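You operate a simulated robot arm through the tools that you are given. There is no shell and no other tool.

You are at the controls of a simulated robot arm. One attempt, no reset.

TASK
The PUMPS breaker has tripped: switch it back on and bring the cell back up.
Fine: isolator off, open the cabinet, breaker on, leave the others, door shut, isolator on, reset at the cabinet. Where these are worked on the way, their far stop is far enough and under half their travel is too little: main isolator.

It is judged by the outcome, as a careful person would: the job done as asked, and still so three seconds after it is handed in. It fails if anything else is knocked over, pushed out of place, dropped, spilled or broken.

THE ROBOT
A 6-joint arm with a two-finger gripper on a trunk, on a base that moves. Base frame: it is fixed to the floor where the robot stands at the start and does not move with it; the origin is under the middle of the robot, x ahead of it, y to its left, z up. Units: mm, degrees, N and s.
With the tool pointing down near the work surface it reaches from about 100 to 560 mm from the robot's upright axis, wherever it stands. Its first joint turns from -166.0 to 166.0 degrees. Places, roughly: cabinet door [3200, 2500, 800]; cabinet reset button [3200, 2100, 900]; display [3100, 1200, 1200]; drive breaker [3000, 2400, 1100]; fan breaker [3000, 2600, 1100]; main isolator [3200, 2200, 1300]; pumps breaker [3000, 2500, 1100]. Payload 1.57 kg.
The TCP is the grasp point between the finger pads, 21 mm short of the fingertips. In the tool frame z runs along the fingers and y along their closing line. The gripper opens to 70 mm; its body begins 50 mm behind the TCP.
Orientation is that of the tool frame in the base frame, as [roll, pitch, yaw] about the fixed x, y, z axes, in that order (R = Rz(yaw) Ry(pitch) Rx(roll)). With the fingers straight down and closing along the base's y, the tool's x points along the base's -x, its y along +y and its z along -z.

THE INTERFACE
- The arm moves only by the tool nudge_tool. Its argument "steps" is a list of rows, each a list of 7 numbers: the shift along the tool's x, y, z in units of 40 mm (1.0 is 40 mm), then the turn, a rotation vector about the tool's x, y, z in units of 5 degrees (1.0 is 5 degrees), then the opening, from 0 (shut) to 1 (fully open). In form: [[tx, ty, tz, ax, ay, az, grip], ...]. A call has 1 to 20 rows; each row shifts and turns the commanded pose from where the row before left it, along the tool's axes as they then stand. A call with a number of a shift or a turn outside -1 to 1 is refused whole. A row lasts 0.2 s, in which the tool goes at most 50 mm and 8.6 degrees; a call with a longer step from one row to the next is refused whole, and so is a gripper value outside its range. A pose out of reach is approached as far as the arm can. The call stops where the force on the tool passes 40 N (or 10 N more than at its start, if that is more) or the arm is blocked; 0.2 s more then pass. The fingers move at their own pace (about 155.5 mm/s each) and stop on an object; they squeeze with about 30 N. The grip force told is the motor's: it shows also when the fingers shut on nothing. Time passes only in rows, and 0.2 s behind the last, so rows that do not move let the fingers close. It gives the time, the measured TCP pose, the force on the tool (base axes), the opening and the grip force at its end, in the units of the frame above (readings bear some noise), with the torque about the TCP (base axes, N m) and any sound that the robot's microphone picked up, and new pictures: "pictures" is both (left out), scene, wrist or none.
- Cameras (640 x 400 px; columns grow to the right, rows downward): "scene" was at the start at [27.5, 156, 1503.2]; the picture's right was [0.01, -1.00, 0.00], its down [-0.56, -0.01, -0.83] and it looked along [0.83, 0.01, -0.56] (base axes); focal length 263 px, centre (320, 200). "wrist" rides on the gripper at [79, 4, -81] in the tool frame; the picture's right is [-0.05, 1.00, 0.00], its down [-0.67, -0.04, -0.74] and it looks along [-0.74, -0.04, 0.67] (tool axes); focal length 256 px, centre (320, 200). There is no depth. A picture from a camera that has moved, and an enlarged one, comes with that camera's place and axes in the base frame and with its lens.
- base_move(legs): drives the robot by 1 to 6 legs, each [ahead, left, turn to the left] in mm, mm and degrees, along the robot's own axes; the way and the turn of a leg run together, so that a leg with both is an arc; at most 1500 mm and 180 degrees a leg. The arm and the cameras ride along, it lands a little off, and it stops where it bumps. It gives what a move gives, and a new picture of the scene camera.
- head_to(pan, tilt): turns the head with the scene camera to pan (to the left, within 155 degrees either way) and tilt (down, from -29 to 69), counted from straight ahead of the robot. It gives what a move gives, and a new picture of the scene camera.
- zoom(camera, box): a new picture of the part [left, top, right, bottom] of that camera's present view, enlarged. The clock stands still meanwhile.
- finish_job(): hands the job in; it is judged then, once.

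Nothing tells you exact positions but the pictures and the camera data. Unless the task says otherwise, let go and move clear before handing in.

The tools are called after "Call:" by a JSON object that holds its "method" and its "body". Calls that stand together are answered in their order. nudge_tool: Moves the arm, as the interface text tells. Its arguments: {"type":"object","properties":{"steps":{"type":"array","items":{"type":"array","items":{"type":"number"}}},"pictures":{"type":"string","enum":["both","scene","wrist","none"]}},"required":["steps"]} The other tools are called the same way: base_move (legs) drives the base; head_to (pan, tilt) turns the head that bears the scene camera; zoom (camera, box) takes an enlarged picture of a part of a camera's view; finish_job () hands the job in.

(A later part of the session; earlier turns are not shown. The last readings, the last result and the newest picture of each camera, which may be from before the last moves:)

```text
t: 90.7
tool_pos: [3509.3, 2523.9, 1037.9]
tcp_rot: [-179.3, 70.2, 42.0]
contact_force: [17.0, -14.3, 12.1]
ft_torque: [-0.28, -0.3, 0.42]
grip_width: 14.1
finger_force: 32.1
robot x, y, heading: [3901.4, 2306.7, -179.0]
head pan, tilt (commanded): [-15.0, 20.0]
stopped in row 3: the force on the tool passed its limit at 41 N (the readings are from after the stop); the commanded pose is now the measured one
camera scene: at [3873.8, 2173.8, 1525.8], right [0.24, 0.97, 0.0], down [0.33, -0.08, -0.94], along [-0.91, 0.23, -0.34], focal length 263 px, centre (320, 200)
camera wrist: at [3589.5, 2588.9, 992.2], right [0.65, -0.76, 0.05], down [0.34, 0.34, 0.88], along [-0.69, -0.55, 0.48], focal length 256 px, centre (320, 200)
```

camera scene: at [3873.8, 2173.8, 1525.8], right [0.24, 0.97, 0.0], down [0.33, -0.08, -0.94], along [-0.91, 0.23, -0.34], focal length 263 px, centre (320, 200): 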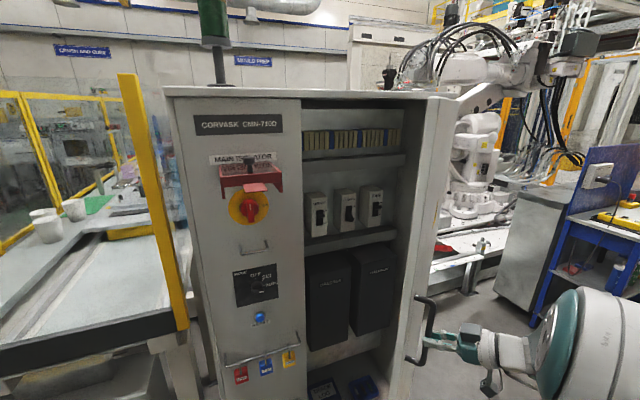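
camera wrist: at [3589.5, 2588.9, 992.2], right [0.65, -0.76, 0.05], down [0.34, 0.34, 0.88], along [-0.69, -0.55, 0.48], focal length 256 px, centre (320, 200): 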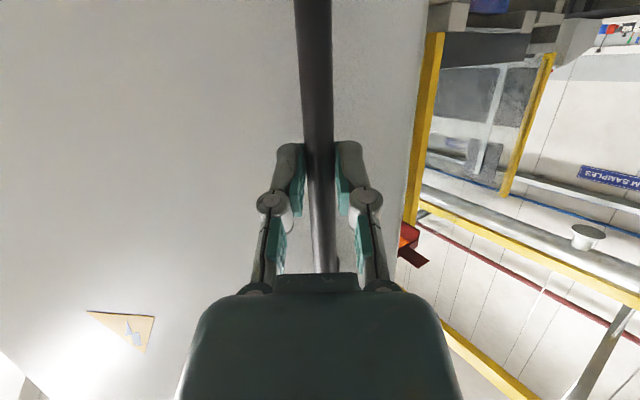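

About 42° open now. I relieve the radial load slightly and continue more slowly.

Call:
{"method": "nudge_tool", "body": {"steps": [[0, 0.05, 0, 0, 0, 0, 0], [0.08, -0.055, -0.215, -0.25, 0, -0.09, 0], [0.08, -0.055, -0.215, -0.25, 0, -0.09, 0], [0.08, -0.055, -0.215, -0.25, 0, -0.09, 0], [0.08, -0.055, -0.215, -0.25, 0, -0.09, 0], [0.08, -0.055, -0.215, -0.25, 0, -0.09, 0], [0.08, -0.055, -0.215, -0.25, 0, -0.09, 0], [0.08, -0.055, -0.215, -0.25, 0, -0.09, 0], [0.08, -0.055, -0.215, -0.25, 0, -0.09, 0], [0, 0, 0, 0, 0, 0, 0]], "pictures": "scene"}}

```text
t: 92.9
tool_pos: [3548.4, 2590.5, 1037.6]
tcp_rot: [-178.7, 70.1, 52.9]
contact_force: [8.8, -4.5, 27.6]
ft_torque: [-0.42, -0.12, 0.13]
grip_width: 13.7
finger_force: 31.7
robot x, y, heading: [3905.3, 2308.9, -178.8]
head pan, tilt (commanded): [-15.0, 20.0]
camera scene: at [3873.4, 2174.2, 1525.9], right [0.24, 0.97, 0.0], down [0.33, -0.08, -0.94], along [-0.91, 0.23, -0.34], focal length 263 px, centre (320, 200)
```

scene: 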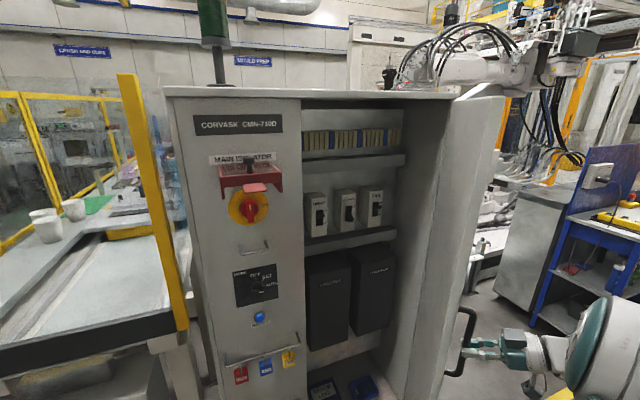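

The door is about 52° open. I relieve the vertical load and keep going.

Call:
{"method": "nudge_tool", "body": {"steps": [[-0.06, 0, 0, 0, 0, 0, 0], [0.08, -0.06, -0.22, -0.25, 0, -0.09, 0], [0.08, -0.06, -0.22, -0.25, 0, -0.09, 0], [0.08, -0.06, -0.22, -0.25, 0, -0.09, 0], [0.08, -0.06, -0.22, -0.25, 0, -0.09, 0], [0.08, -0.06, -0.22, -0.25, 0, -0.09, 0], [0.08, -0.06, -0.22, -0.25, 0, -0.09, 0], [0.08, -0.06, -0.22, -0.25, 0, -0.09, 0], [0.08, -0.06, -0.22, -0.25, 0, -0.09, 0], [0, 0, 0, 0, 0, 0, 0]], "pictures": "scene"}}

```text
t: 94.1
tool_pos: [3561.3, 2619.4, 1037.5]
tcp_rot: [179.8, 70.0, 56.2]
contact_force: [12.4, -4.8, 8.1]
ft_torque: [0.57, -0.42, 0.22]
grip_width: 13.5
finger_force: 32.2
robot x, y, heading: [3900.5, 2306.2, -179.4]
head pan, tilt (commanded): [-15.0, 20.0]
stopped in row 5: the force on the tool passed its limit at 42 N (the readings are from after the stop); the commanded pose is now the measured one
camera scene: at [3873.3, 2175.3, 1525.9], right [0.24, 0.97, 0.0], down [0.33, -0.08, -0.94], along [-0.91, 0.23, -0.34], focal length 263 px, centre (320, 200)
```

scene: 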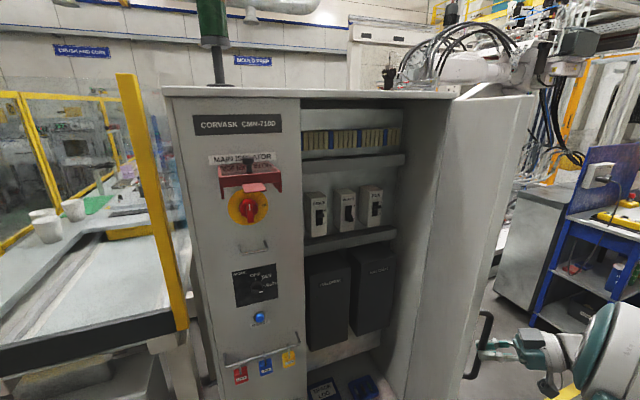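

Call:
{"method": "zoom", "body": {"camera": "scene", "box": [290, 110, 420, 250]}}

```text
2.86 times, centred on (355, 180) of scene
camera zoom: at [3873.3, 2175.3, 1525.9], right [0.24, 0.97, 0.0], down [0.33, -0.08, -0.94], along [-0.91, 0.23, -0.34], focal length 750 px, centre (220, 257)
```

zoom: 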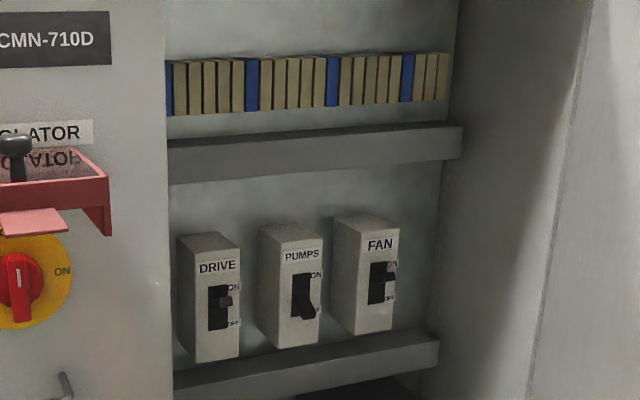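

The breakers are visible: DRIVE and FAN levers up (ON), PUMPS lever down. The door is 56° open; I release the handle, back away from it, and will push the door wider from the inside.

Call:
{"method": "nudge_tool", "body": {"steps": [[0, 0, 0, 0, 0, 0, 0.3], [0, 0, 0, 0, 0, 0, 0.7], [0, 0, 0, 0, 0, 0, 0.7], [0, 0, -0.5, 0, 0, 0, 0.7], [0, 0, -0.8, 0, 0, 0, 0.7], [0, 0, -0.8, 0, 0, 0, 0.7], [0, 0, 0, 0, 0, 0, 0.7]], "pictures": "both"}}

```text
t: 95.7
tool_pos: [3602.8, 2686.8, 1065.0]
tcp_rot: [179.8, 70.0, 55.9]
contact_force: [0.1, 0.6, 0.1]
ft_torque: [0.04, 0.0, -0.01]
grip_width: 48.9
finger_force: 0.0
robot x, y, heading: [3906.4, 2303.5, -178.9]
head pan, tilt (commanded): [-15.0, 20.0]
camera scene: at [3871.9, 2177.1, 1526.1], right [0.24, 0.97, 0.0], down [0.33, -0.08, -0.94], along [-0.91, 0.23, -0.34], focal length 263 px, centre (320, 200)
camera wrist: at [3663.1, 2768.9, 1019.7], right [0.82, -0.57, 0.05], down [0.23, 0.41, 0.88], along [-0.52, -0.71, 0.47], focal length 256 px, centre (320, 200)
```

scene: 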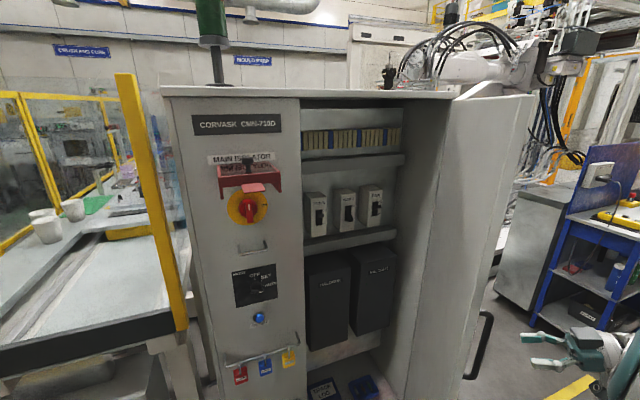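
wrist: 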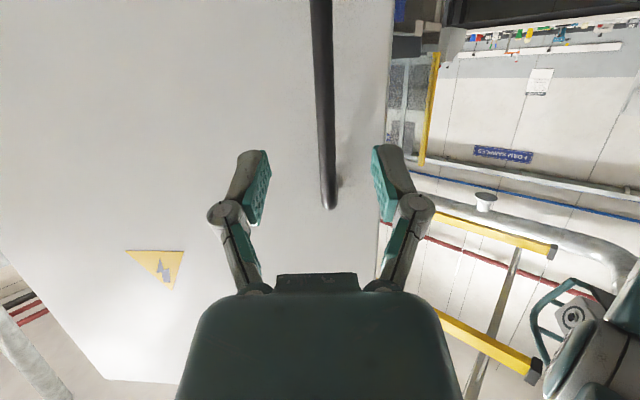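

The door stays open. Before moving the base back and around the door edge, I check behind the robot.

Call:
{"method": "head_to", "body": {"pan": -150, "tilt": 45}}

Call:
{"method": "head_to", "body": {"pan": 150, "tilt": 45}}

```text
t: 97.8
tool_pos: [3601.9, 2686.1, 1065.7]
tcp_rot: [179.7, 70.0, 56.2]
contact_force: [0.1, -0.4, 0.5]
ft_torque: [0.01, 0.0, 0.03]
grip_width: 48.8
finger_force: 0.1
robot x, y, heading: [3903.7, 2304.0, -178.9]
head pan, tilt (commanded): [-150.0, 45.0]
camera scene: at [4032.0, 2196.2, 1487.4], right [0.52, -0.86, 0.0], down [-0.61, -0.37, -0.71], along [0.61, 0.36, -0.71], focal length 263 px, centre (320, 200)
```

scene: 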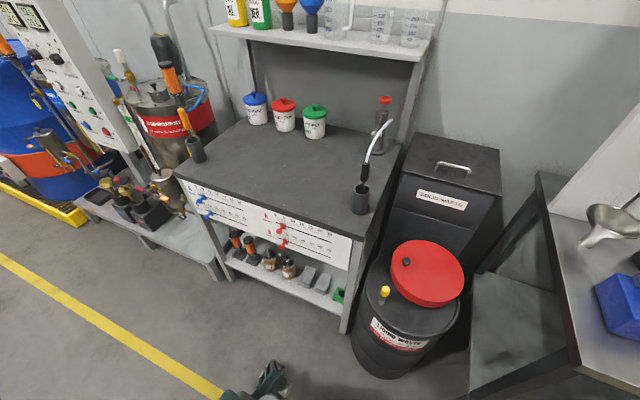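

```text
t: 101.9
tool_pos: [3601.6, 2684.5, 1065.4]
tcp_rot: [179.7, 70.0, 56.1]
contact_force: [-0.4, 0.8, -0.9]
ft_torque: [0.01, 0.01, -0.02]
grip_width: 49.1
finger_force: 0.0
robot x, y, heading: [3902.4, 2306.7, -179.0]
head pan, tilt (commanded): [150.0, 45.0]
camera scene: at [4033.4, 2114.8, 1487.5], right [-0.49, -0.87, 0.0], down [-0.62, 0.34, -0.71], along [0.62, -0.34, -0.71], focal length 263 px, centre (320, 200)
```

scene: 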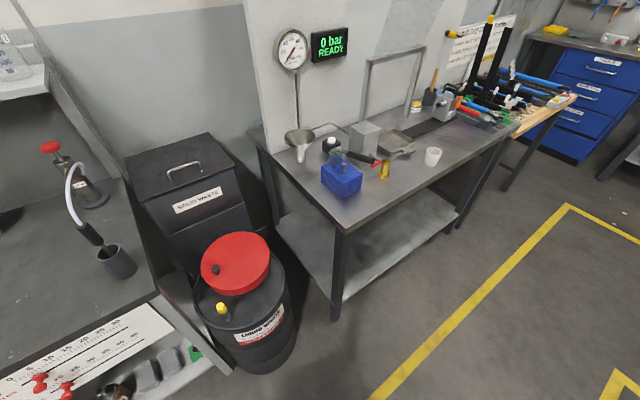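

There is about 500 mm free behind me (bin at x≈4440). I back up 100 mm so the gripper clears the door edge, then slide left.

Call:
{"method": "head_to", "body": {"pan": -25, "tilt": 30}}

Call:
{"method": "base_move", "body": {"legs": [[-105, 0, 0]]}}

```text
t: 104.6
tool_pos: [3601.5, 2686.6, 1065.3]
tcp_rot: [179.7, 70.0, 56.0]
contact_force: [-0.5, -0.4, -0.2]
ft_torque: [-0.02, -0.03, 0.01]
grip_width: 48.9
finger_force: 0.0
robot x, y, heading: [3903.4, 2305.7, -178.7]
head pan, tilt (commanded): [-25.0, 30.0]
camera scene: at [3879.6, 2191.1, 1510.0], right [0.41, 0.91, 0.0], down [0.46, -0.2, -0.87], along [-0.79, 0.35, -0.5], focal length 263 px, centre (320, 200)
```

scene: 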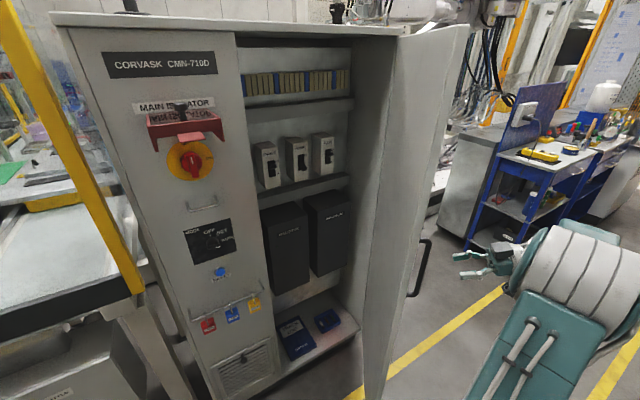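

```text
t: 105.8
tool_pos: [3707.6, 2686.7, 1065.6]
tcp_rot: [179.7, 70.0, 56.0]
contact_force: [-0.2, -0.1, 0.6]
ft_torque: [-0.03, 0.01, 0.03]
grip_width: 49.1
finger_force: 0.1
robot x, y, heading: [4008.8, 2306.5, -178.9]
head pan, tilt (commanded): [-25.0, 30.0]
camera scene: at [3986.4, 2193.2, 1510.0], right [0.41, 0.91, 0.0], down [0.46, -0.2, -0.87], along [-0.79, 0.35, -0.5], focal length 263 px, centre (320, 200)
```

scene: 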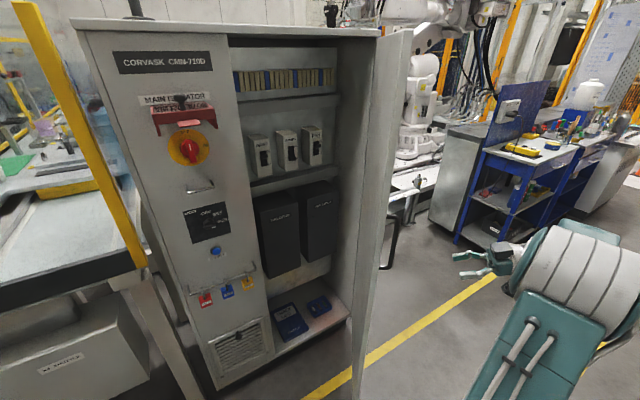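

Call:
{"method": "base_move", "body": {"legs": [[0, 260, 0]]}}

```text
t: 107.6
tool_pos: [3712.8, 2442.1, 1063.5]
tcp_rot: [179.1, 70.4, 55.4]
contact_force: [0.0, 0.5, -1.0]
ft_torque: [-0.05, 0.08, -0.02]
grip_width: 49.1
finger_force: 0.0
robot x, y, heading: [4014.9, 2055.4, -179.3]
head pan, tilt (commanded): [-25.0, 30.0]
camera scene: at [3990.1, 1952.7, 1510.7], right [0.41, 0.91, -0.01], down [0.46, -0.21, -0.86], along [-0.79, 0.35, -0.5], focal length 263 px, centre (320, 200)
```

scene: 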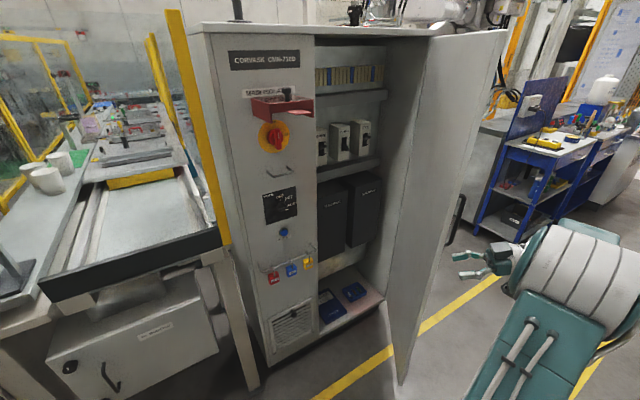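

Now I straighten the tool yaw back toward −x with fingers closed.

Call:
{"method": "nudge_tool", "body": {"steps": [[0, 0, 0, 0.94, 0, 0.34, 0.3], [0, 0, 0, 0.94, 0, 0.34, 0], [0, 0, 0, 0.94, 0, 0.34, 0], [0, 0, 0, 0.94, 0, 0.34, 0], [0, 0, 0, 0.94, 0, 0.34, 0], [0, 0, 0, 0.94, 0, 0.34, 0], [0, 0, 0, 0.94, 0, 0.34, 0], [0, 0, 0, 0.94, 0, 0.34, 0], [0, 0, 0, 0.94, 0, 0.34, 0], [0, 0, 0, 0.94, 0, 0.34, 0], [0, 0, 0, 0.94, 0, 0.34, 0], [0, 0, 0, 0, 0, 0, 0]], "pictures": "both"}}

```text
t: 110.2
tool_pos: [3715.2, 2433.9, 1066.2]
tcp_rot: [-179.4, 70.0, 1.7]
contact_force: [-0.8, 0.5, 0.7]
ft_torque: [0.02, -0.02, -0.02]
grip_width: 0.0
finger_force: 28.2
robot x, y, heading: [4012.9, 2049.7, -179.1]
head pan, tilt (commanded): [-25.0, 30.0]
camera scene: at [3990.7, 1940.8, 1509.9], right [0.41, 0.91, 0.0], down [0.46, -0.2, -0.87], along [-0.79, 0.35, -0.5], focal length 263 px, centre (320, 200)
camera wrist: at [3817.9, 2431.5, 1020.3], right [0.0, -1.0, 0.05], down [0.47, 0.04, 0.88], along [-0.88, 0.02, 0.47], focal length 256 px, centre (320, 200)
```

scene: 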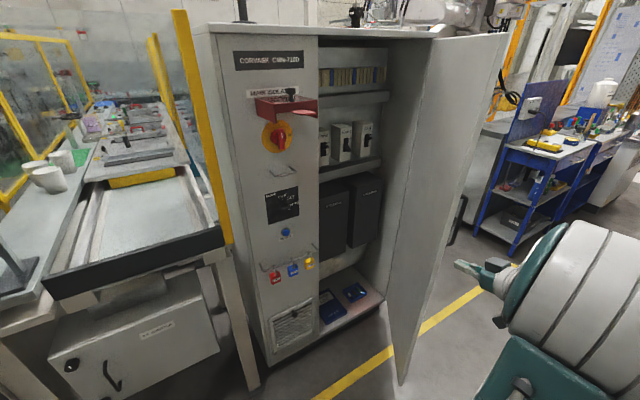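
wrist: 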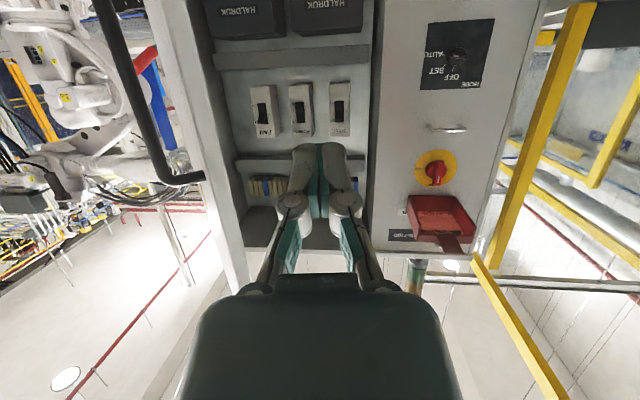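

Aligned in front of the opening. I drive forward so the closed gripper sits inside the door edge.

Call:
{"method": "base_move", "body": {"legs": [[210, 0, 0]]}}

Call:
{"method": "head_to", "body": {"pan": -35, "tilt": 35}}

```text
t: 111.8
tool_pos: [3502.7, 2430.0, 1064.9]
tcp_rot: [-179.5, 70.0, 1.6]
contact_force: [-0.3, -0.8, -0.2]
ft_torque: [0.02, 0.0, 0.01]
grip_width: 0.0
finger_force: 28.6
robot x, y, heading: [3801.9, 2053.5, -179.2]
head pan, tilt (commanded): [-25.0, 30.0]
camera scene: at [3779.5, 1937.7, 1509.9], right [0.41, 0.91, 0.0], down [0.46, -0.2, -0.87], along [-0.79, 0.35, -0.5], focal length 263 px, centre (320, 200)
```

scene: 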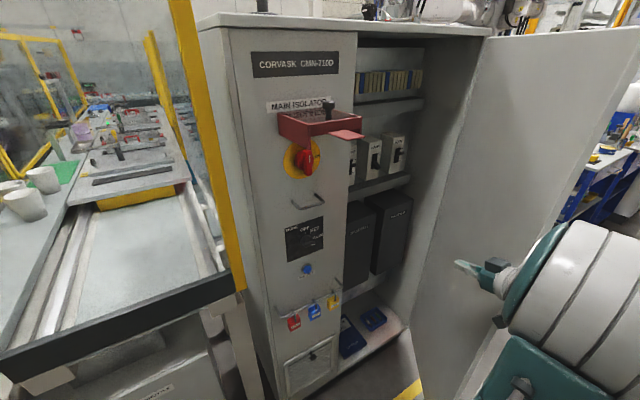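

```text
t: 112.6
tool_pos: [3502.9, 2431.8, 1065.5]
tcp_rot: [-179.4, 70.1, 1.5]
contact_force: [0.5, 0.1, -0.2]
ft_torque: [-0.01, 0.0, 0.03]
grip_width: 0.1
finger_force: 28.2
robot x, y, heading: [3801.5, 2055.2, -179.2]
head pan, tilt (commanded): [-35.0, 35.0]
camera scene: at [3789.1, 1950.2, 1502.1], right [0.56, 0.83, 0.0], down [0.48, -0.32, -0.82], along [-0.68, 0.46, -0.57], focal length 263 px, centre (320, 200)
```

scene: 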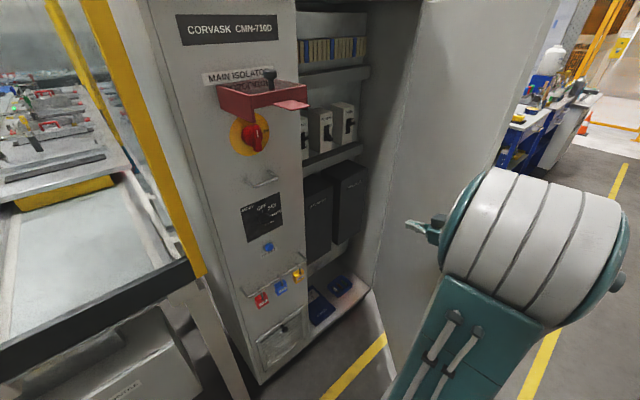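

I now push the door with the side of the closed gripper by easing the base to the right in steps.

Call:
{"method": "base_move", "body": {"legs": [[0, -110, 0]]}}

Call:
{"method": "base_move", "body": {"legs": [[0, -80, 0]]}}

```text
t: 113.7
tool_pos: [3501.1, 2490.3, 1070.8]
tcp_rot: [-177.8, 70.0, 3.4]
contact_force: [0.1, 0.0, 1.3]
ft_torque: [0.01, -0.04, -0.02]
grip_width: 0.3
finger_force: 28.8
robot x, y, heading: [3799.2, 2125.7, -179.1]
head pan, tilt (commanded): [-35.0, 35.0]
stopped in leg 1: the robot was blocked; the commanded pose is now the measured one
camera scene: at [3787.4, 2004.5, 1500.8], right [0.56, 0.83, 0.01], down [0.47, -0.31, -0.82], along [-0.68, 0.47, -0.57], focal length 263 px, centre (320, 200)
```

scene: 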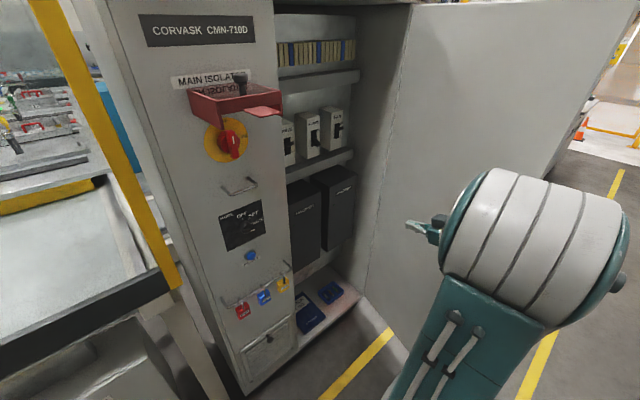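

```text
t: 114.8
tool_pos: [3499.5, 2568.1, 1071.0]
tcp_rot: [-177.8, 70.0, 3.6]
contact_force: [-0.8, 0.3, 0.3]
ft_torque: [0.03, 0.02, -0.07]
grip_width: 0.0
finger_force: 28.9
robot x, y, heading: [3796.0, 2202.2, -179.0]
head pan, tilt (commanded): [-35.0, 35.0]
camera scene: at [3786.1, 2085.9, 1500.9], right [0.56, 0.83, 0.01], down [0.48, -0.31, -0.82], along [-0.68, 0.46, -0.57], focal length 263 px, centre (320, 200)
```

scene: 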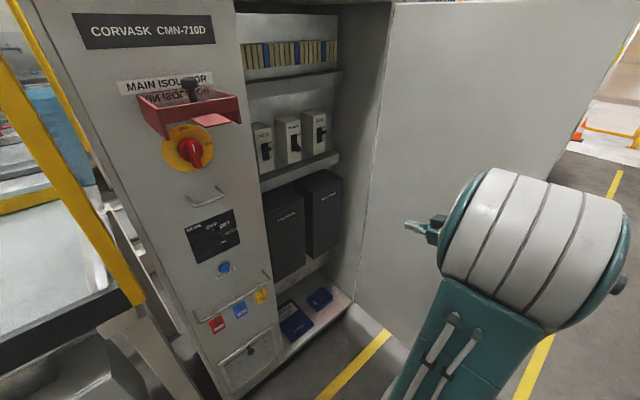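

The door is being pushed wider. Continuing in small increments.

Call:
{"method": "base_move", "body": {"legs": [[0, -80, 0]]}}

Call:
{"method": "head_to", "body": {"pan": -60, "tilt": 40}}

```text
t: 115.8
tool_pos: [3498.6, 2635.9, 1071.6]
tcp_rot: [-177.5, 70.0, 4.0]
contact_force: [0.0, 0.0, -0.3]
ft_torque: [0.07, 0.01, -0.1]
grip_width: 0.2
finger_force: 28.9
robot x, y, heading: [3794.4, 2278.3, -179.0]
head pan, tilt (commanded): [-35.0, 35.0]
camera scene: at [3785.2, 2153.8, 1500.7], right [0.56, 0.83, 0.01], down [0.48, -0.31, -0.82], along [-0.68, 0.46, -0.57], focal length 263 px, centre (320, 200)
```

scene: 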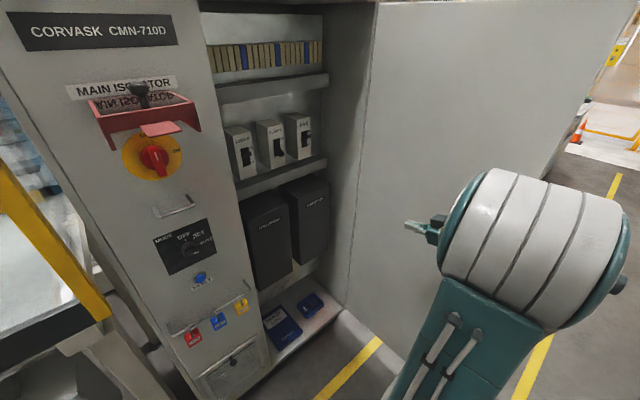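

```text
t: 116.7
tool_pos: [3497.9, 2653.2, 1065.2]
tcp_rot: [179.8, 70.0, 1.3]
contact_force: [-0.2, 1.0, -0.1]
ft_torque: [-0.01, 0.06, 0.05]
grip_width: 0.2
finger_force: 28.5
robot x, y, heading: [3795.5, 2278.6, -178.7]
head pan, tilt (commanded): [-60.0, 40.0]
camera scene: at [3814.0, 2200.1, 1494.7], right [0.86, 0.52, 0.0], down [0.33, -0.55, -0.77], along [-0.4, 0.65, -0.64], focal length 263 px, centre (320, 200)
```

scene: 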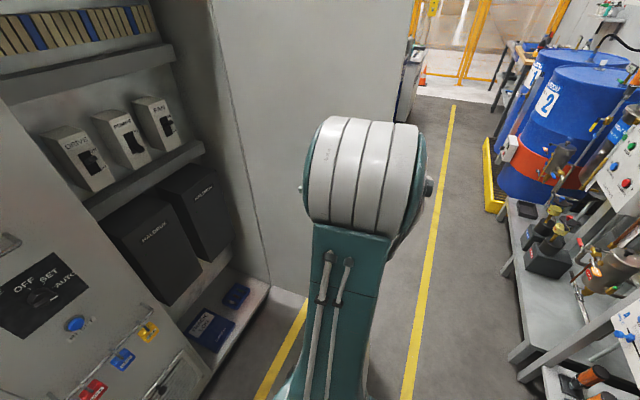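

The door now stands about 90° or more open. I look closely at the breakers.

Call:
{"method": "head_to", "body": {"pan": -10, "tilt": 25}}

Call:
{"method": "zoom", "body": {"camera": "scene", "box": [300, 60, 480, 240]}}

```text
t: 117.9
tool_pos: [3496.6, 2647.8, 1067.2]
tcp_rot: [-179.4, 70.0, 2.2]
contact_force: [0.3, 0.0, 0.0]
ft_torque: [0.02, -0.02, 0.0]
grip_width: 0.2
finger_force: 28.7
robot x, y, heading: [3794.3, 2275.2, -179.0]
head pan, tilt (commanded): [-10.0, 25.0]
camera scene: at [3767.1, 2136.3, 1517.7], right [0.16, 0.99, 0.0], down [0.42, -0.07, -0.91], along [-0.9, 0.14, -0.42], focal length 263 px, centre (320, 200)
```

scene: 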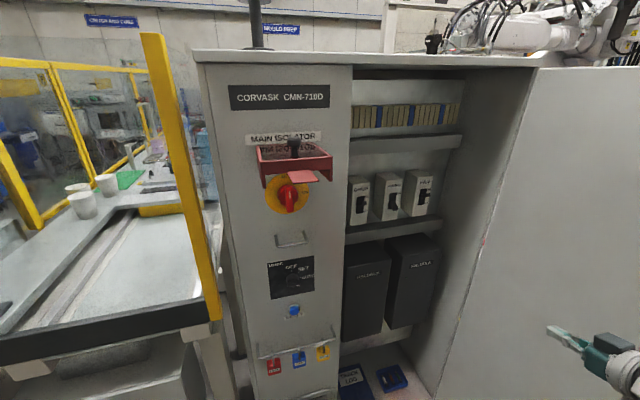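

```text
2.22 times, centred on (390, 150) of scene
camera zoom: at [3767.1, 2136.3, 1517.7], right [0.16, 0.99, 0.0], down [0.42, -0.07, -0.91], along [-0.9, 0.14, -0.42], focal length 584 px, centre (164, 311)
```

zoom: 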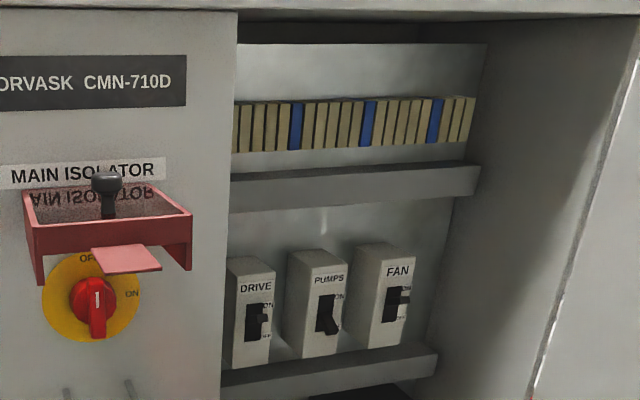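

PUMPS sits at about (3030, 2495, z≈1160). I swing the tool back from the door to in front of the robot, then bring the base closer and look with the wrist camera.

Call:
{"method": "nudge_tool", "body": {"steps": [[-0.115, 0.86, 0.31, 0, 0, 0, 0], [-0.115, 0.86, 0.31, 0, 0, 0, 0], [-0.115, 0.86, 0.31, 0, 0, 0, 0], [-0.115, 0.86, 0.31, 0, 0, 0, 0], [-0.115, 0.86, 0.31, 0, 0, 0, 0], [-0.115, 0.86, 0.31, 0, 0, 0, 0], [-0.115, 0.86, 0.31, 0, 0, 0, 0], [-0.115, 0.86, 0.31, 0, 0, 0, 0], [0, 0, 0, 0, 0, 0, 0]], "pictures": "both"}}

```text
t: 119.9
tool_pos: [3382.1, 2381.4, 1081.9]
tcp_rot: [-179.5, 69.8, 2.0]
contact_force: [-0.2, -0.6, -1.1]
ft_torque: [0.0, 0.03, -0.02]
grip_width: 0.0
finger_force: 28.3
out of reach, approached as far as the arm can: row 6, 7, 8
robot x, y, heading: [3795.5, 2278.0, -178.7]
head pan, tilt (commanded): [-10.0, 25.0]
camera scene: at [3767.0, 2136.7, 1517.7], right [0.15, 0.99, 0.0], down [0.42, -0.06, -0.91], along [-0.9, 0.14, -0.42], focal length 263 px, centre (320, 200)
camera wrist: at [3485.7, 2379.7, 1036.0], right [0.01, -1.0, 0.05], down [0.47, 0.05, 0.88], along [-0.88, 0.01, 0.47], focal length 256 px, centre (320, 200)
```

scene: 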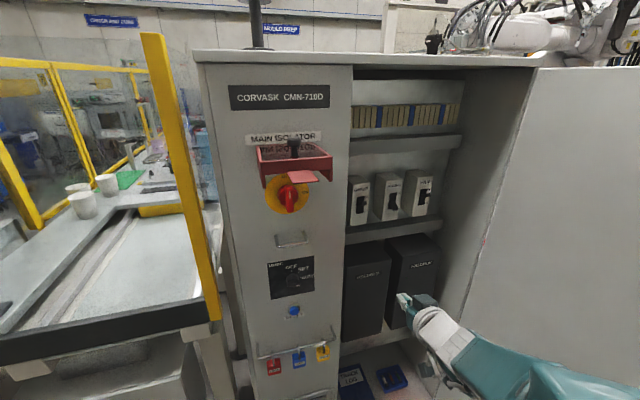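
wrist: 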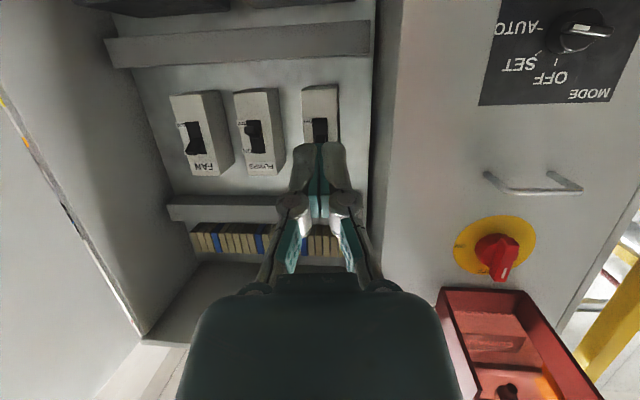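

Call:
{"method": "zoom", "body": {"camera": "wrist", "box": [150, 70, 350, 195]}}

Call:
{"method": "zoom", "body": {"camera": "scene", "box": [335, 160, 445, 230]}}

```text
3.20 times, centred on (250, 132) of wrist
camera zoom: at [3485.7, 2379.7, 1036.0], right [0.01, -1.0, 0.05], down [0.47, 0.05, 0.88], along [-0.88, 0.01, 0.47], focal length 819 px, centre (544, 416)
```

zoom: 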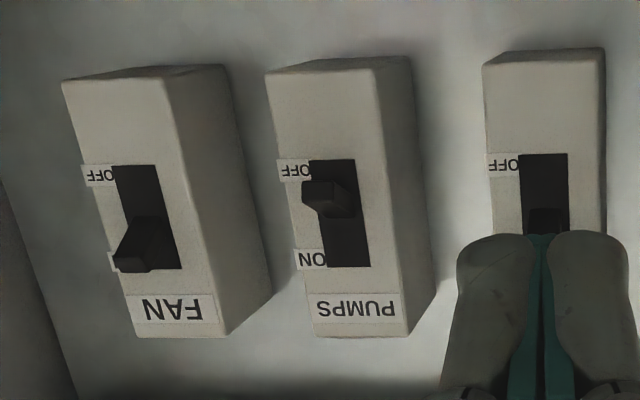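

```text
5.71 times, centred on (390, 195) of scene
camera zoom: at [3767.0, 2136.7, 1517.7], right [0.15, 0.99, 0.0], down [0.42, -0.06, -0.91], along [-0.9, 0.14, -0.42], focal length 1501 px, centre (-80, 229)
```

zoom: 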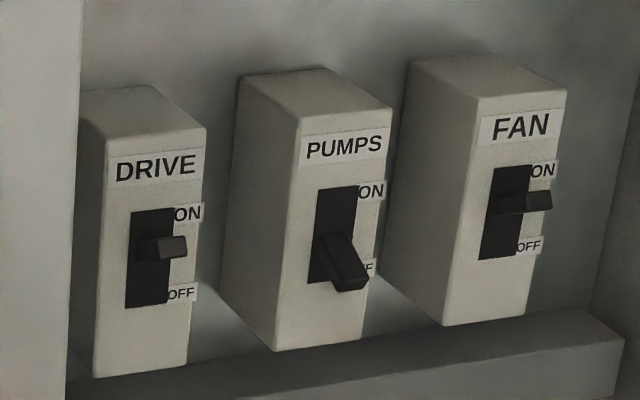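

PUMPS lever tip is at about (3049, 2495, 1129), pointing down at OFF; DRIVE (y≈2390) and FAN (y≈2607) are up. I'll lift it from below with closed fingertips. First I bring the base forward and right.

Call:
{"method": "base_move", "body": {"legs": [[100, -120, 0]]}}

Call:
{"method": "nudge_tool", "body": {"steps": [[0, 0, 0, 0, 0, 0, 0], [0, 0, 0, 0, 0, 0, 0]], "pictures": "both"}}

```text
t: 121.3
tool_pos: [3283.3, 2496.6, 1082.4]
tcp_rot: [-179.3, 70.0, 2.4]
contact_force: [0.0, -0.6, -0.5]
ft_torque: [0.01, -0.02, 0.01]
grip_width: 0.2
finger_force: 28.5
robot x, y, heading: [3696.1, 2396.2, -178.9]
head pan, tilt (commanded): [-10.0, 25.0]
camera scene: at [3667.9, 2249.7, 1517.3], right [0.15, 0.99, 0.0], down [0.42, -0.06, -0.91], along [-0.9, 0.14, -0.42], focal length 263 px, centre (320, 200)
```

scene: 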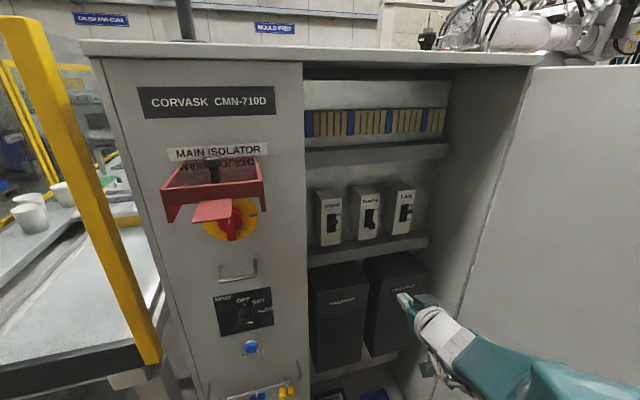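

```text
t: 121.9
tool_pos: [3283.4, 2494.9, 1082.3]
tcp_rot: [-179.3, 69.9, 2.2]
contact_force: [-0.1, 0.6, -0.5]
ft_torque: [-0.01, -0.03, 0.0]
grip_width: 0.1
finger_force: 28.5
robot x, y, heading: [3695.7, 2392.0, -178.8]
head pan, tilt (commanded): [-10.0, 25.0]
camera scene: at [3667.9, 2248.3, 1517.4], right [0.15, 0.99, 0.0], down [0.42, -0.06, -0.91], along [-0.9, 0.14, -0.42], focal length 263 px, centre (320, 200)
camera wrist: at [3386.4, 2494.0, 1036.2], right [0.01, -1.0, 0.05], down [0.47, 0.05, 0.88], along [-0.88, 0.01, 0.47], focal length 256 px, centre (320, 200)
```

scene: 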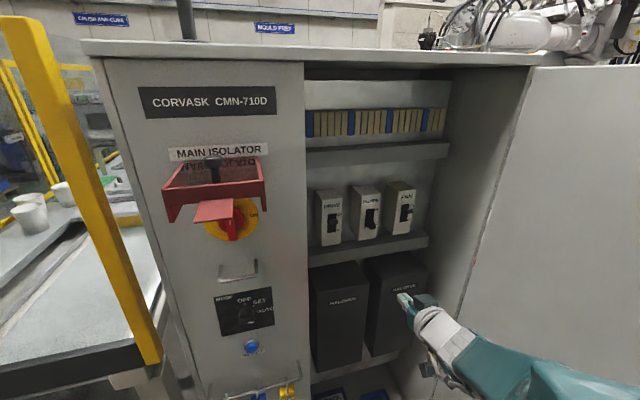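
wrist: 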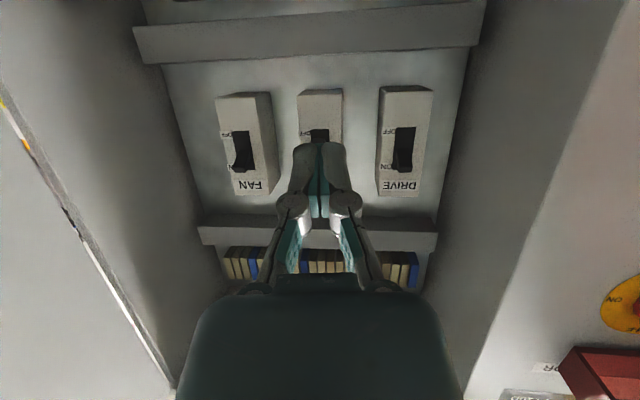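

Call:
{"method": "zoom", "body": {"camera": "scene", "box": [290, 170, 470, 290]}}

Call:
{"method": "zoom", "body": {"camera": "wrist", "box": [120, 0, 500, 240]}}

```text
3.33 times, centred on (380, 230) of scene
camera zoom: at [3667.9, 2248.3, 1517.4], right [0.15, 0.99, 0.0], down [0.42, -0.06, -0.91], along [-0.9, 0.14, -0.42], focal length 875 px, centre (120, 100)
```

zoom: 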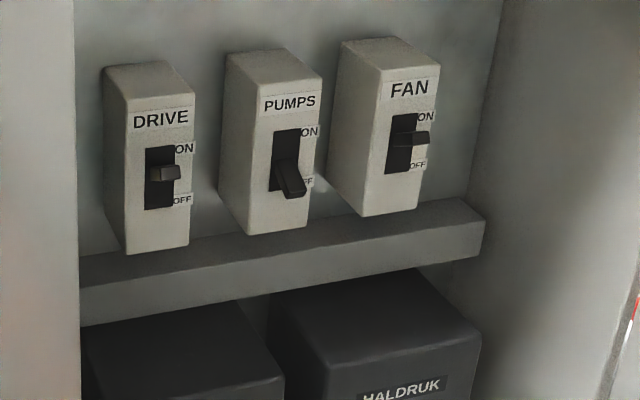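

```text
1.67 times, centred on (310, 120) of wrist
camera zoom: at [3386.4, 2494.0, 1036.2], right [0.01, -1.0, 0.05], down [0.47, 0.05, 0.88], along [-0.88, 0.01, 0.47], focal length 427 px, centre (337, 333)
```

zoom: 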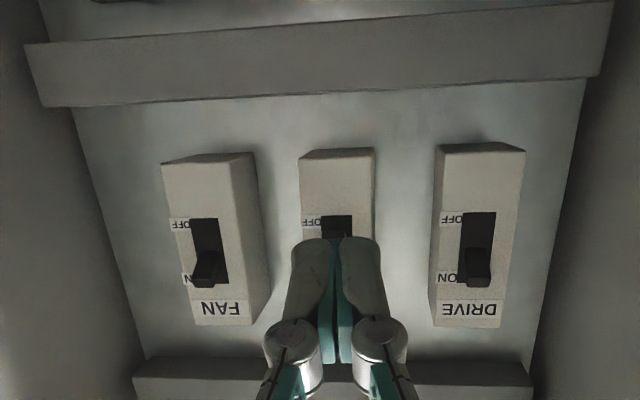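

Well centred on PUMPS (y=2495). I advance horizontally into the cabinet just below lever height, stopping short to check.

Call:
{"method": "nudge_tool", "body": {"steps": [[-0.35, -0.025, 0.77, 0, 0, 0, 0], [-0.35, -0.025, 0.77, 0, 0, 0, 0], [-0.35, -0.025, 0.77, 0, 0, 0, 0], [-0.35, -0.025, 0.77, 0, 0, 0, 0], [0, 0, 0, 0, 0, 0, 0], [0, 0, 0, 0, 0, 0, 0]], "pictures": "both"}}

Call:
{"method": "zoom", "body": {"camera": "wrist", "box": [180, 0, 460, 175]}}

Call:
{"method": "zoom", "body": {"camera": "scene", "box": [300, 170, 440, 270]}}

```text
t: 123.3
tool_pos: [3146.4, 2503.6, 1091.3]
tcp_rot: [-179.8, 69.8, 1.9]
contact_force: [0.2, 0.3, 0.6]
ft_torque: [0.0, 0.0, 0.0]
grip_width: 0.0
finger_force: 28.4
robot x, y, heading: [3700.3, 2394.7, -179.2]
head pan, tilt (commanded): [-10.0, 25.0]
camera scene: at [3667.1, 2254.4, 1517.8], right [0.15, 0.99, 0.0], down [0.42, -0.06, -0.91], along [-0.9, 0.14, -0.42], focal length 263 px, centre (320, 200)
camera wrist: at [3251.2, 2501.2, 1045.9], right [0.01, -1.0, 0.05], down [0.47, 0.05, 0.88], along [-0.88, 0.01, 0.47], focal length 256 px, centre (320, 200)
```

scene: 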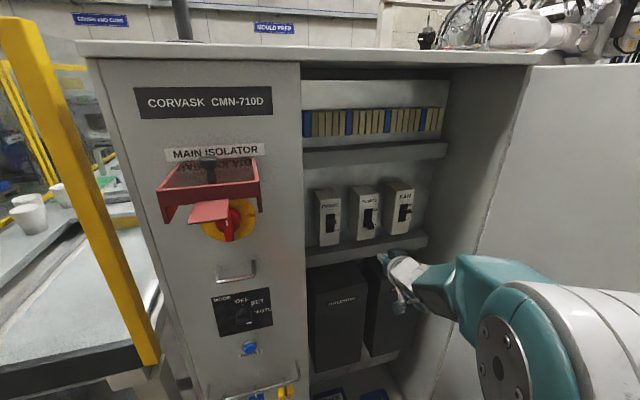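
wrist: 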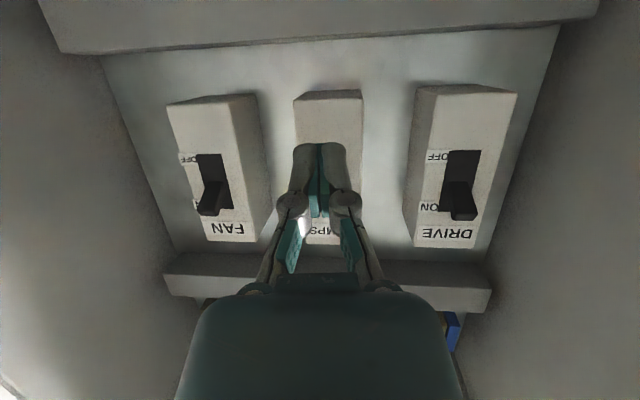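

```text
2.29 times, centred on (320, 88) of wrist
camera zoom: at [3251.2, 2501.2, 1045.9], right [0.01, -1.0, 0.05], down [0.47, 0.05, 0.88], along [-0.88, 0.01, 0.47], focal length 585 px, centre (320, 457)
```

zoom: 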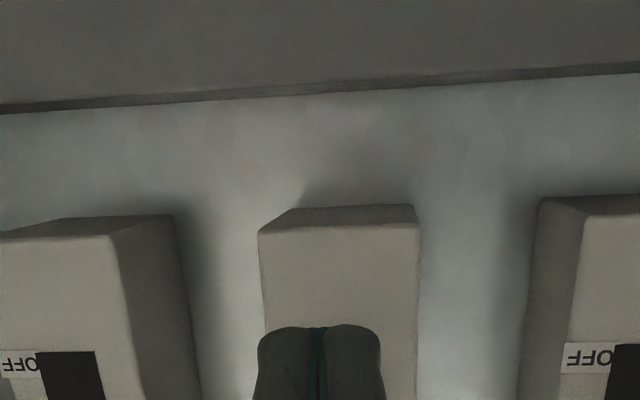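

```text
4.00 times, centred on (370, 220) of scene
camera zoom: at [3667.1, 2254.4, 1517.8], right [0.15, 0.99, 0.0], down [0.42, -0.06, -0.91], along [-0.9, 0.14, -0.42], focal length 1050 px, centre (120, 120)
```

zoom: 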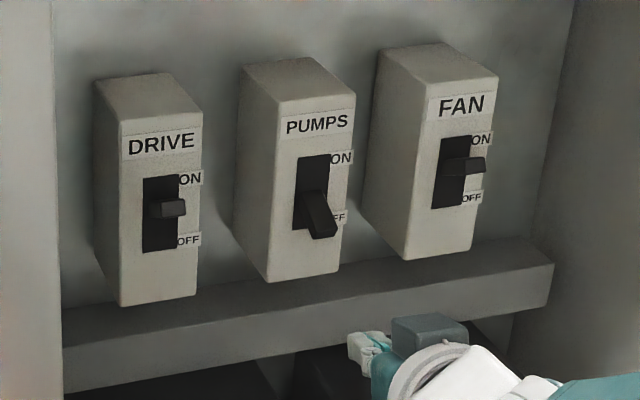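

Consistent. I continue the last ~85 mm so the fingertips end just beneath the PUMPS lever.

Call:
{"method": "nudge_tool", "body": {"steps": [[-0.317, 0.05, 0.665, 0, 0, 0, 0], [-0.317, 0.05, 0.665, 0, 0, 0, 0], [-0.317, 0.05, 0.6, 0, 0, 0, 0], [0, 0, 0, 0, 0, 0, 0], [0, 0, 0, 0, 0, 0, 0]], "pictures": "both"}}

Call:
{"method": "zoom", "body": {"camera": "wrist", "box": [180, 0, 460, 175]}}

Call:
{"method": "zoom", "body": {"camera": "scene", "box": [300, 170, 440, 270]}}

```text
t: 124.5
tool_pos: [3059.3, 2494.3, 1100.5]
tcp_rot: [-179.8, 69.9, 1.8]
contact_force: [0.7, 0.7, -0.9]
ft_torque: [0.01, -0.01, 0.02]
grip_width: 0.0
finger_force: 28.1
robot x, y, heading: [3699.9, 2392.0, -178.7]
head pan, tilt (commanded): [-10.0, 25.0]
camera scene: at [3666.6, 2254.2, 1517.7], right [0.15, 0.99, 0.0], down [0.42, -0.06, -0.91], along [-0.9, 0.14, -0.42], focal length 263 px, centre (320, 200)
camera wrist: at [3163.1, 2492.2, 1054.7], right [0.01, -1.0, 0.05], down [0.47, 0.05, 0.88], along [-0.88, 0.01, 0.47], focal length 256 px, centre (320, 200)
```

scene: 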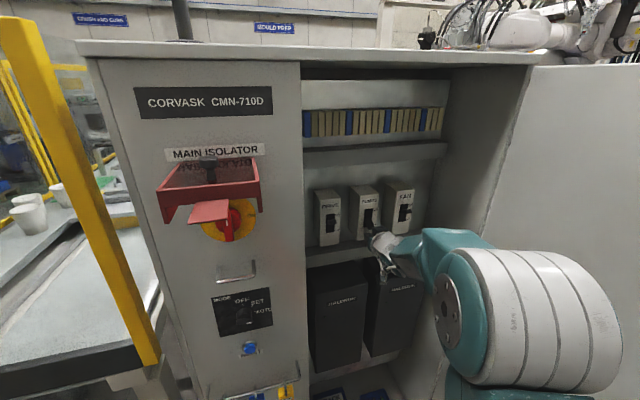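
wrist: 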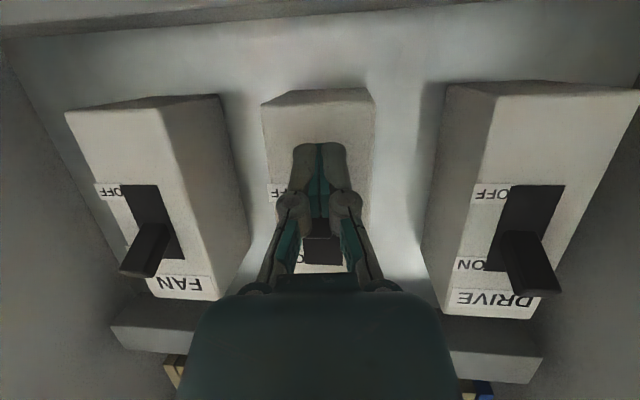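

```text
2.29 times, centred on (320, 88) of wrist
camera zoom: at [3163.1, 2492.2, 1054.7], right [0.01, -1.0, 0.05], down [0.47, 0.05, 0.88], along [-0.88, 0.01, 0.47], focal length 585 px, centre (320, 457)
```

zoom: 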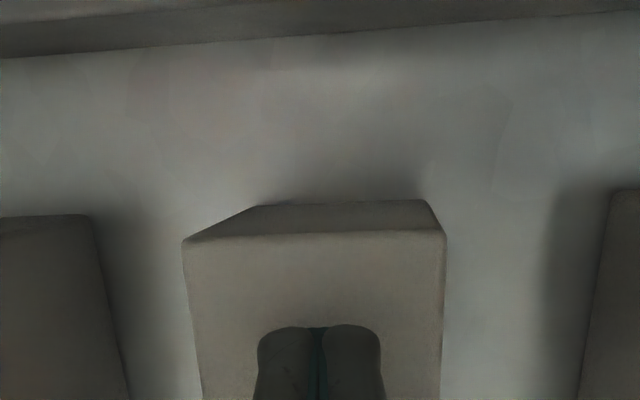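

```text
4.00 times, centred on (370, 220) of scene
camera zoom: at [3666.6, 2254.2, 1517.7], right [0.15, 0.99, 0.0], down [0.42, -0.06, -0.91], along [-0.9, 0.14, -0.42], focal length 1050 px, centre (120, 120)
```

zoom: 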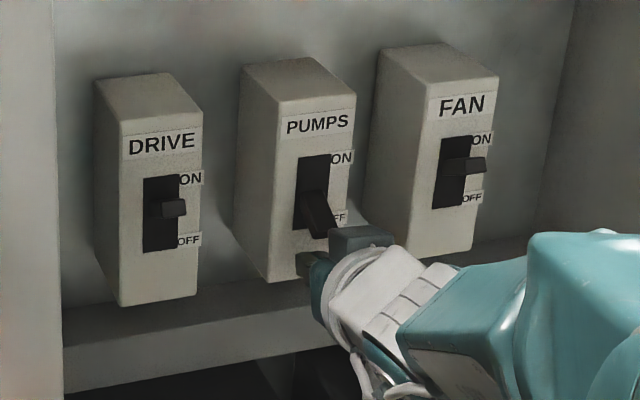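

The tips are under the PUMPS lever. I lift straight up in small steps.

Call:
{"method": "nudge_tool", "body": {"steps": [[-0.235, 0, -0.086, 0, 0, 0, 0], [-0.235, 0, -0.086, 0, 0, 0, 0], [-0.235, 0, -0.086, 0, 0, 0, 0], [-0.235, 0, -0.086, 0, 0, 0, 0], [0, 0, 0, 0, 0, 0, 0]], "pictures": "both"}}

Call:
{"method": "zoom", "body": {"camera": "scene", "box": [300, 170, 440, 270]}}

```text
t: 125.7
tool_pos: [3061.7, 2491.0, 1140.7]
tcp_rot: [-179.9, 69.9, 1.8]
contact_force: [-0.1, -0.6, 0.2]
ft_torque: [-0.02, -0.01, 0.0]
grip_width: 0.1
finger_force: 28.1
robot x, y, heading: [3698.4, 2391.1, -178.9]
head pan, tilt (commanded): [-10.0, 25.0]
camera scene: at [3666.8, 2254.2, 1517.7], right [0.15, 0.99, 0.0], down [0.42, -0.06, -0.91], along [-0.9, 0.14, -0.42], focal length 263 px, centre (320, 200)
camera wrist: at [3164.5, 2489.6, 1095.2], right [0.01, -1.0, 0.05], down [0.47, 0.05, 0.88], along [-0.88, 0.01, 0.47], focal length 256 px, centre (320, 200)
```

scene: 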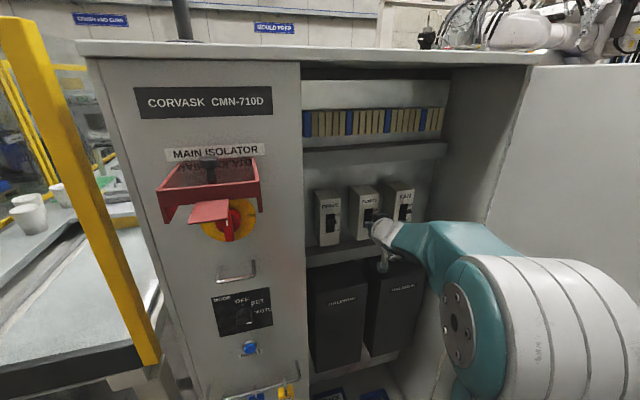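
wrist: 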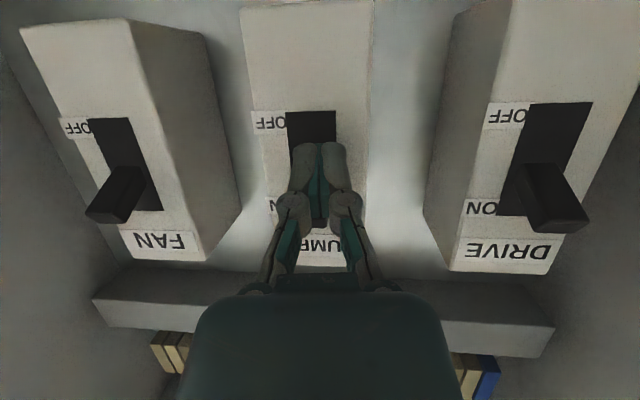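

```text
4.00 times, centred on (370, 220) of scene
camera zoom: at [3666.8, 2254.2, 1517.7], right [0.15, 0.99, 0.0], down [0.42, -0.06, -0.91], along [-0.9, 0.14, -0.42], focal length 1050 px, centre (120, 120)
```

zoom: 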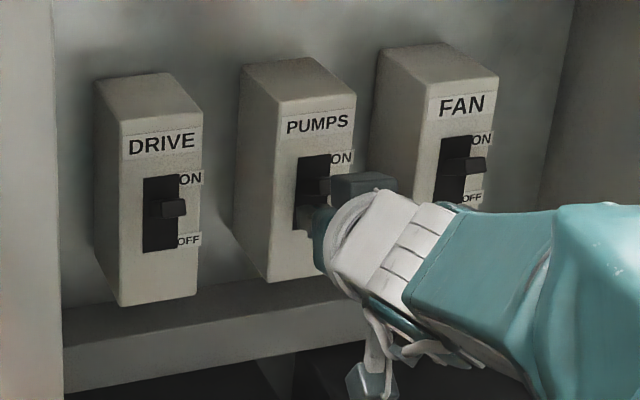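

The lever is rising; I lift a bit more.

Call:
{"method": "nudge_tool", "body": {"steps": [[-0.14, 0, -0.05, 0, 0, 0, 0], [-0.14, 0, -0.05, 0, 0, 0, 0], [-0.14, 0, -0.05, 0, 0, 0, 0], [0, 0, 0, 0, 0, 0, 0]], "pictures": "both"}}

Call:
{"method": "zoom", "body": {"camera": "scene", "box": [300, 170, 440, 270]}}

Call:
{"method": "zoom", "body": {"camera": "wrist", "box": [200, 60, 440, 260]}}

```text
t: 126.6
tool_pos: [3065.8, 2493.4, 1152.4]
tcp_rot: [179.9, 69.1, 1.4]
contact_force: [4.4, 1.2, -3.7]
ft_torque: [-0.03, -0.1, 0.04]
grip_width: 0.0
finger_force: 28.7
robot x, y, heading: [3702.6, 2390.9, -178.7]
head pan, tilt (commanded): [-10.0, 25.0]
stopped in row 4: the force on the tool passed its limit at 42 N (the readings are from after the stop); the commanded pose is now the measured one
camera scene: at [3667.0, 2254.2, 1517.7], right [0.15, 0.99, 0.0], down [0.42, -0.06, -0.91], along [-0.9, 0.14, -0.42], focal length 263 px, centre (320, 200)
camera wrist: at [3169.6, 2490.0, 1107.7], right [0.01, -1.0, 0.05], down [0.46, 0.05, 0.89], along [-0.89, 0.02, 0.46], focal length 256 px, centre (320, 200)
```

scene: 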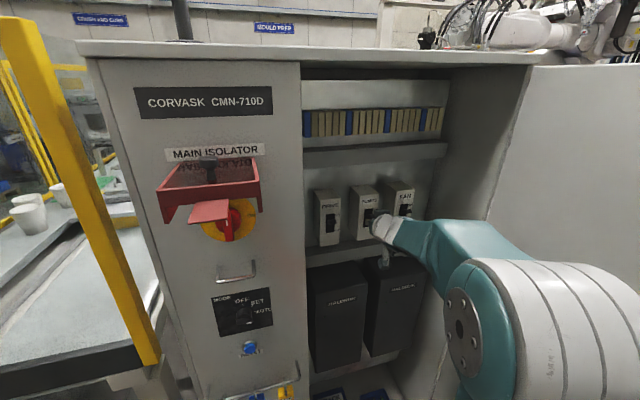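
wrist: 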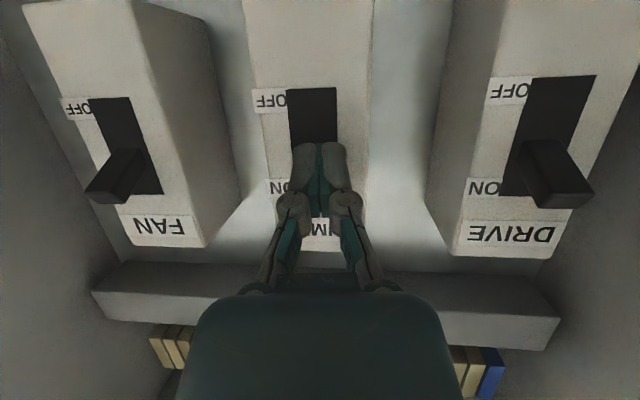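

```text
4.00 times, centred on (370, 220) of scene
camera zoom: at [3667.0, 2254.2, 1517.7], right [0.15, 0.99, 0.0], down [0.42, -0.06, -0.91], along [-0.9, 0.14, -0.42], focal length 1050 px, centre (120, 120)
```

zoom: 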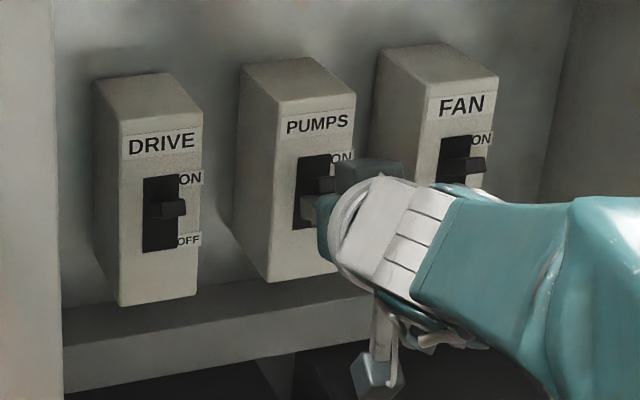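

```text
2.00 times, centred on (320, 160) of wrist
camera zoom: at [3169.6, 2490.0, 1107.7], right [0.01, -1.0, 0.05], down [0.46, 0.05, 0.89], along [-0.89, 0.02, 0.46], focal length 512 px, centre (320, 280)
```

zoom: 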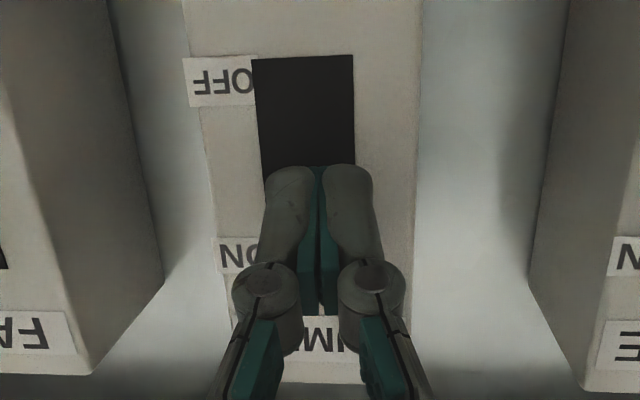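

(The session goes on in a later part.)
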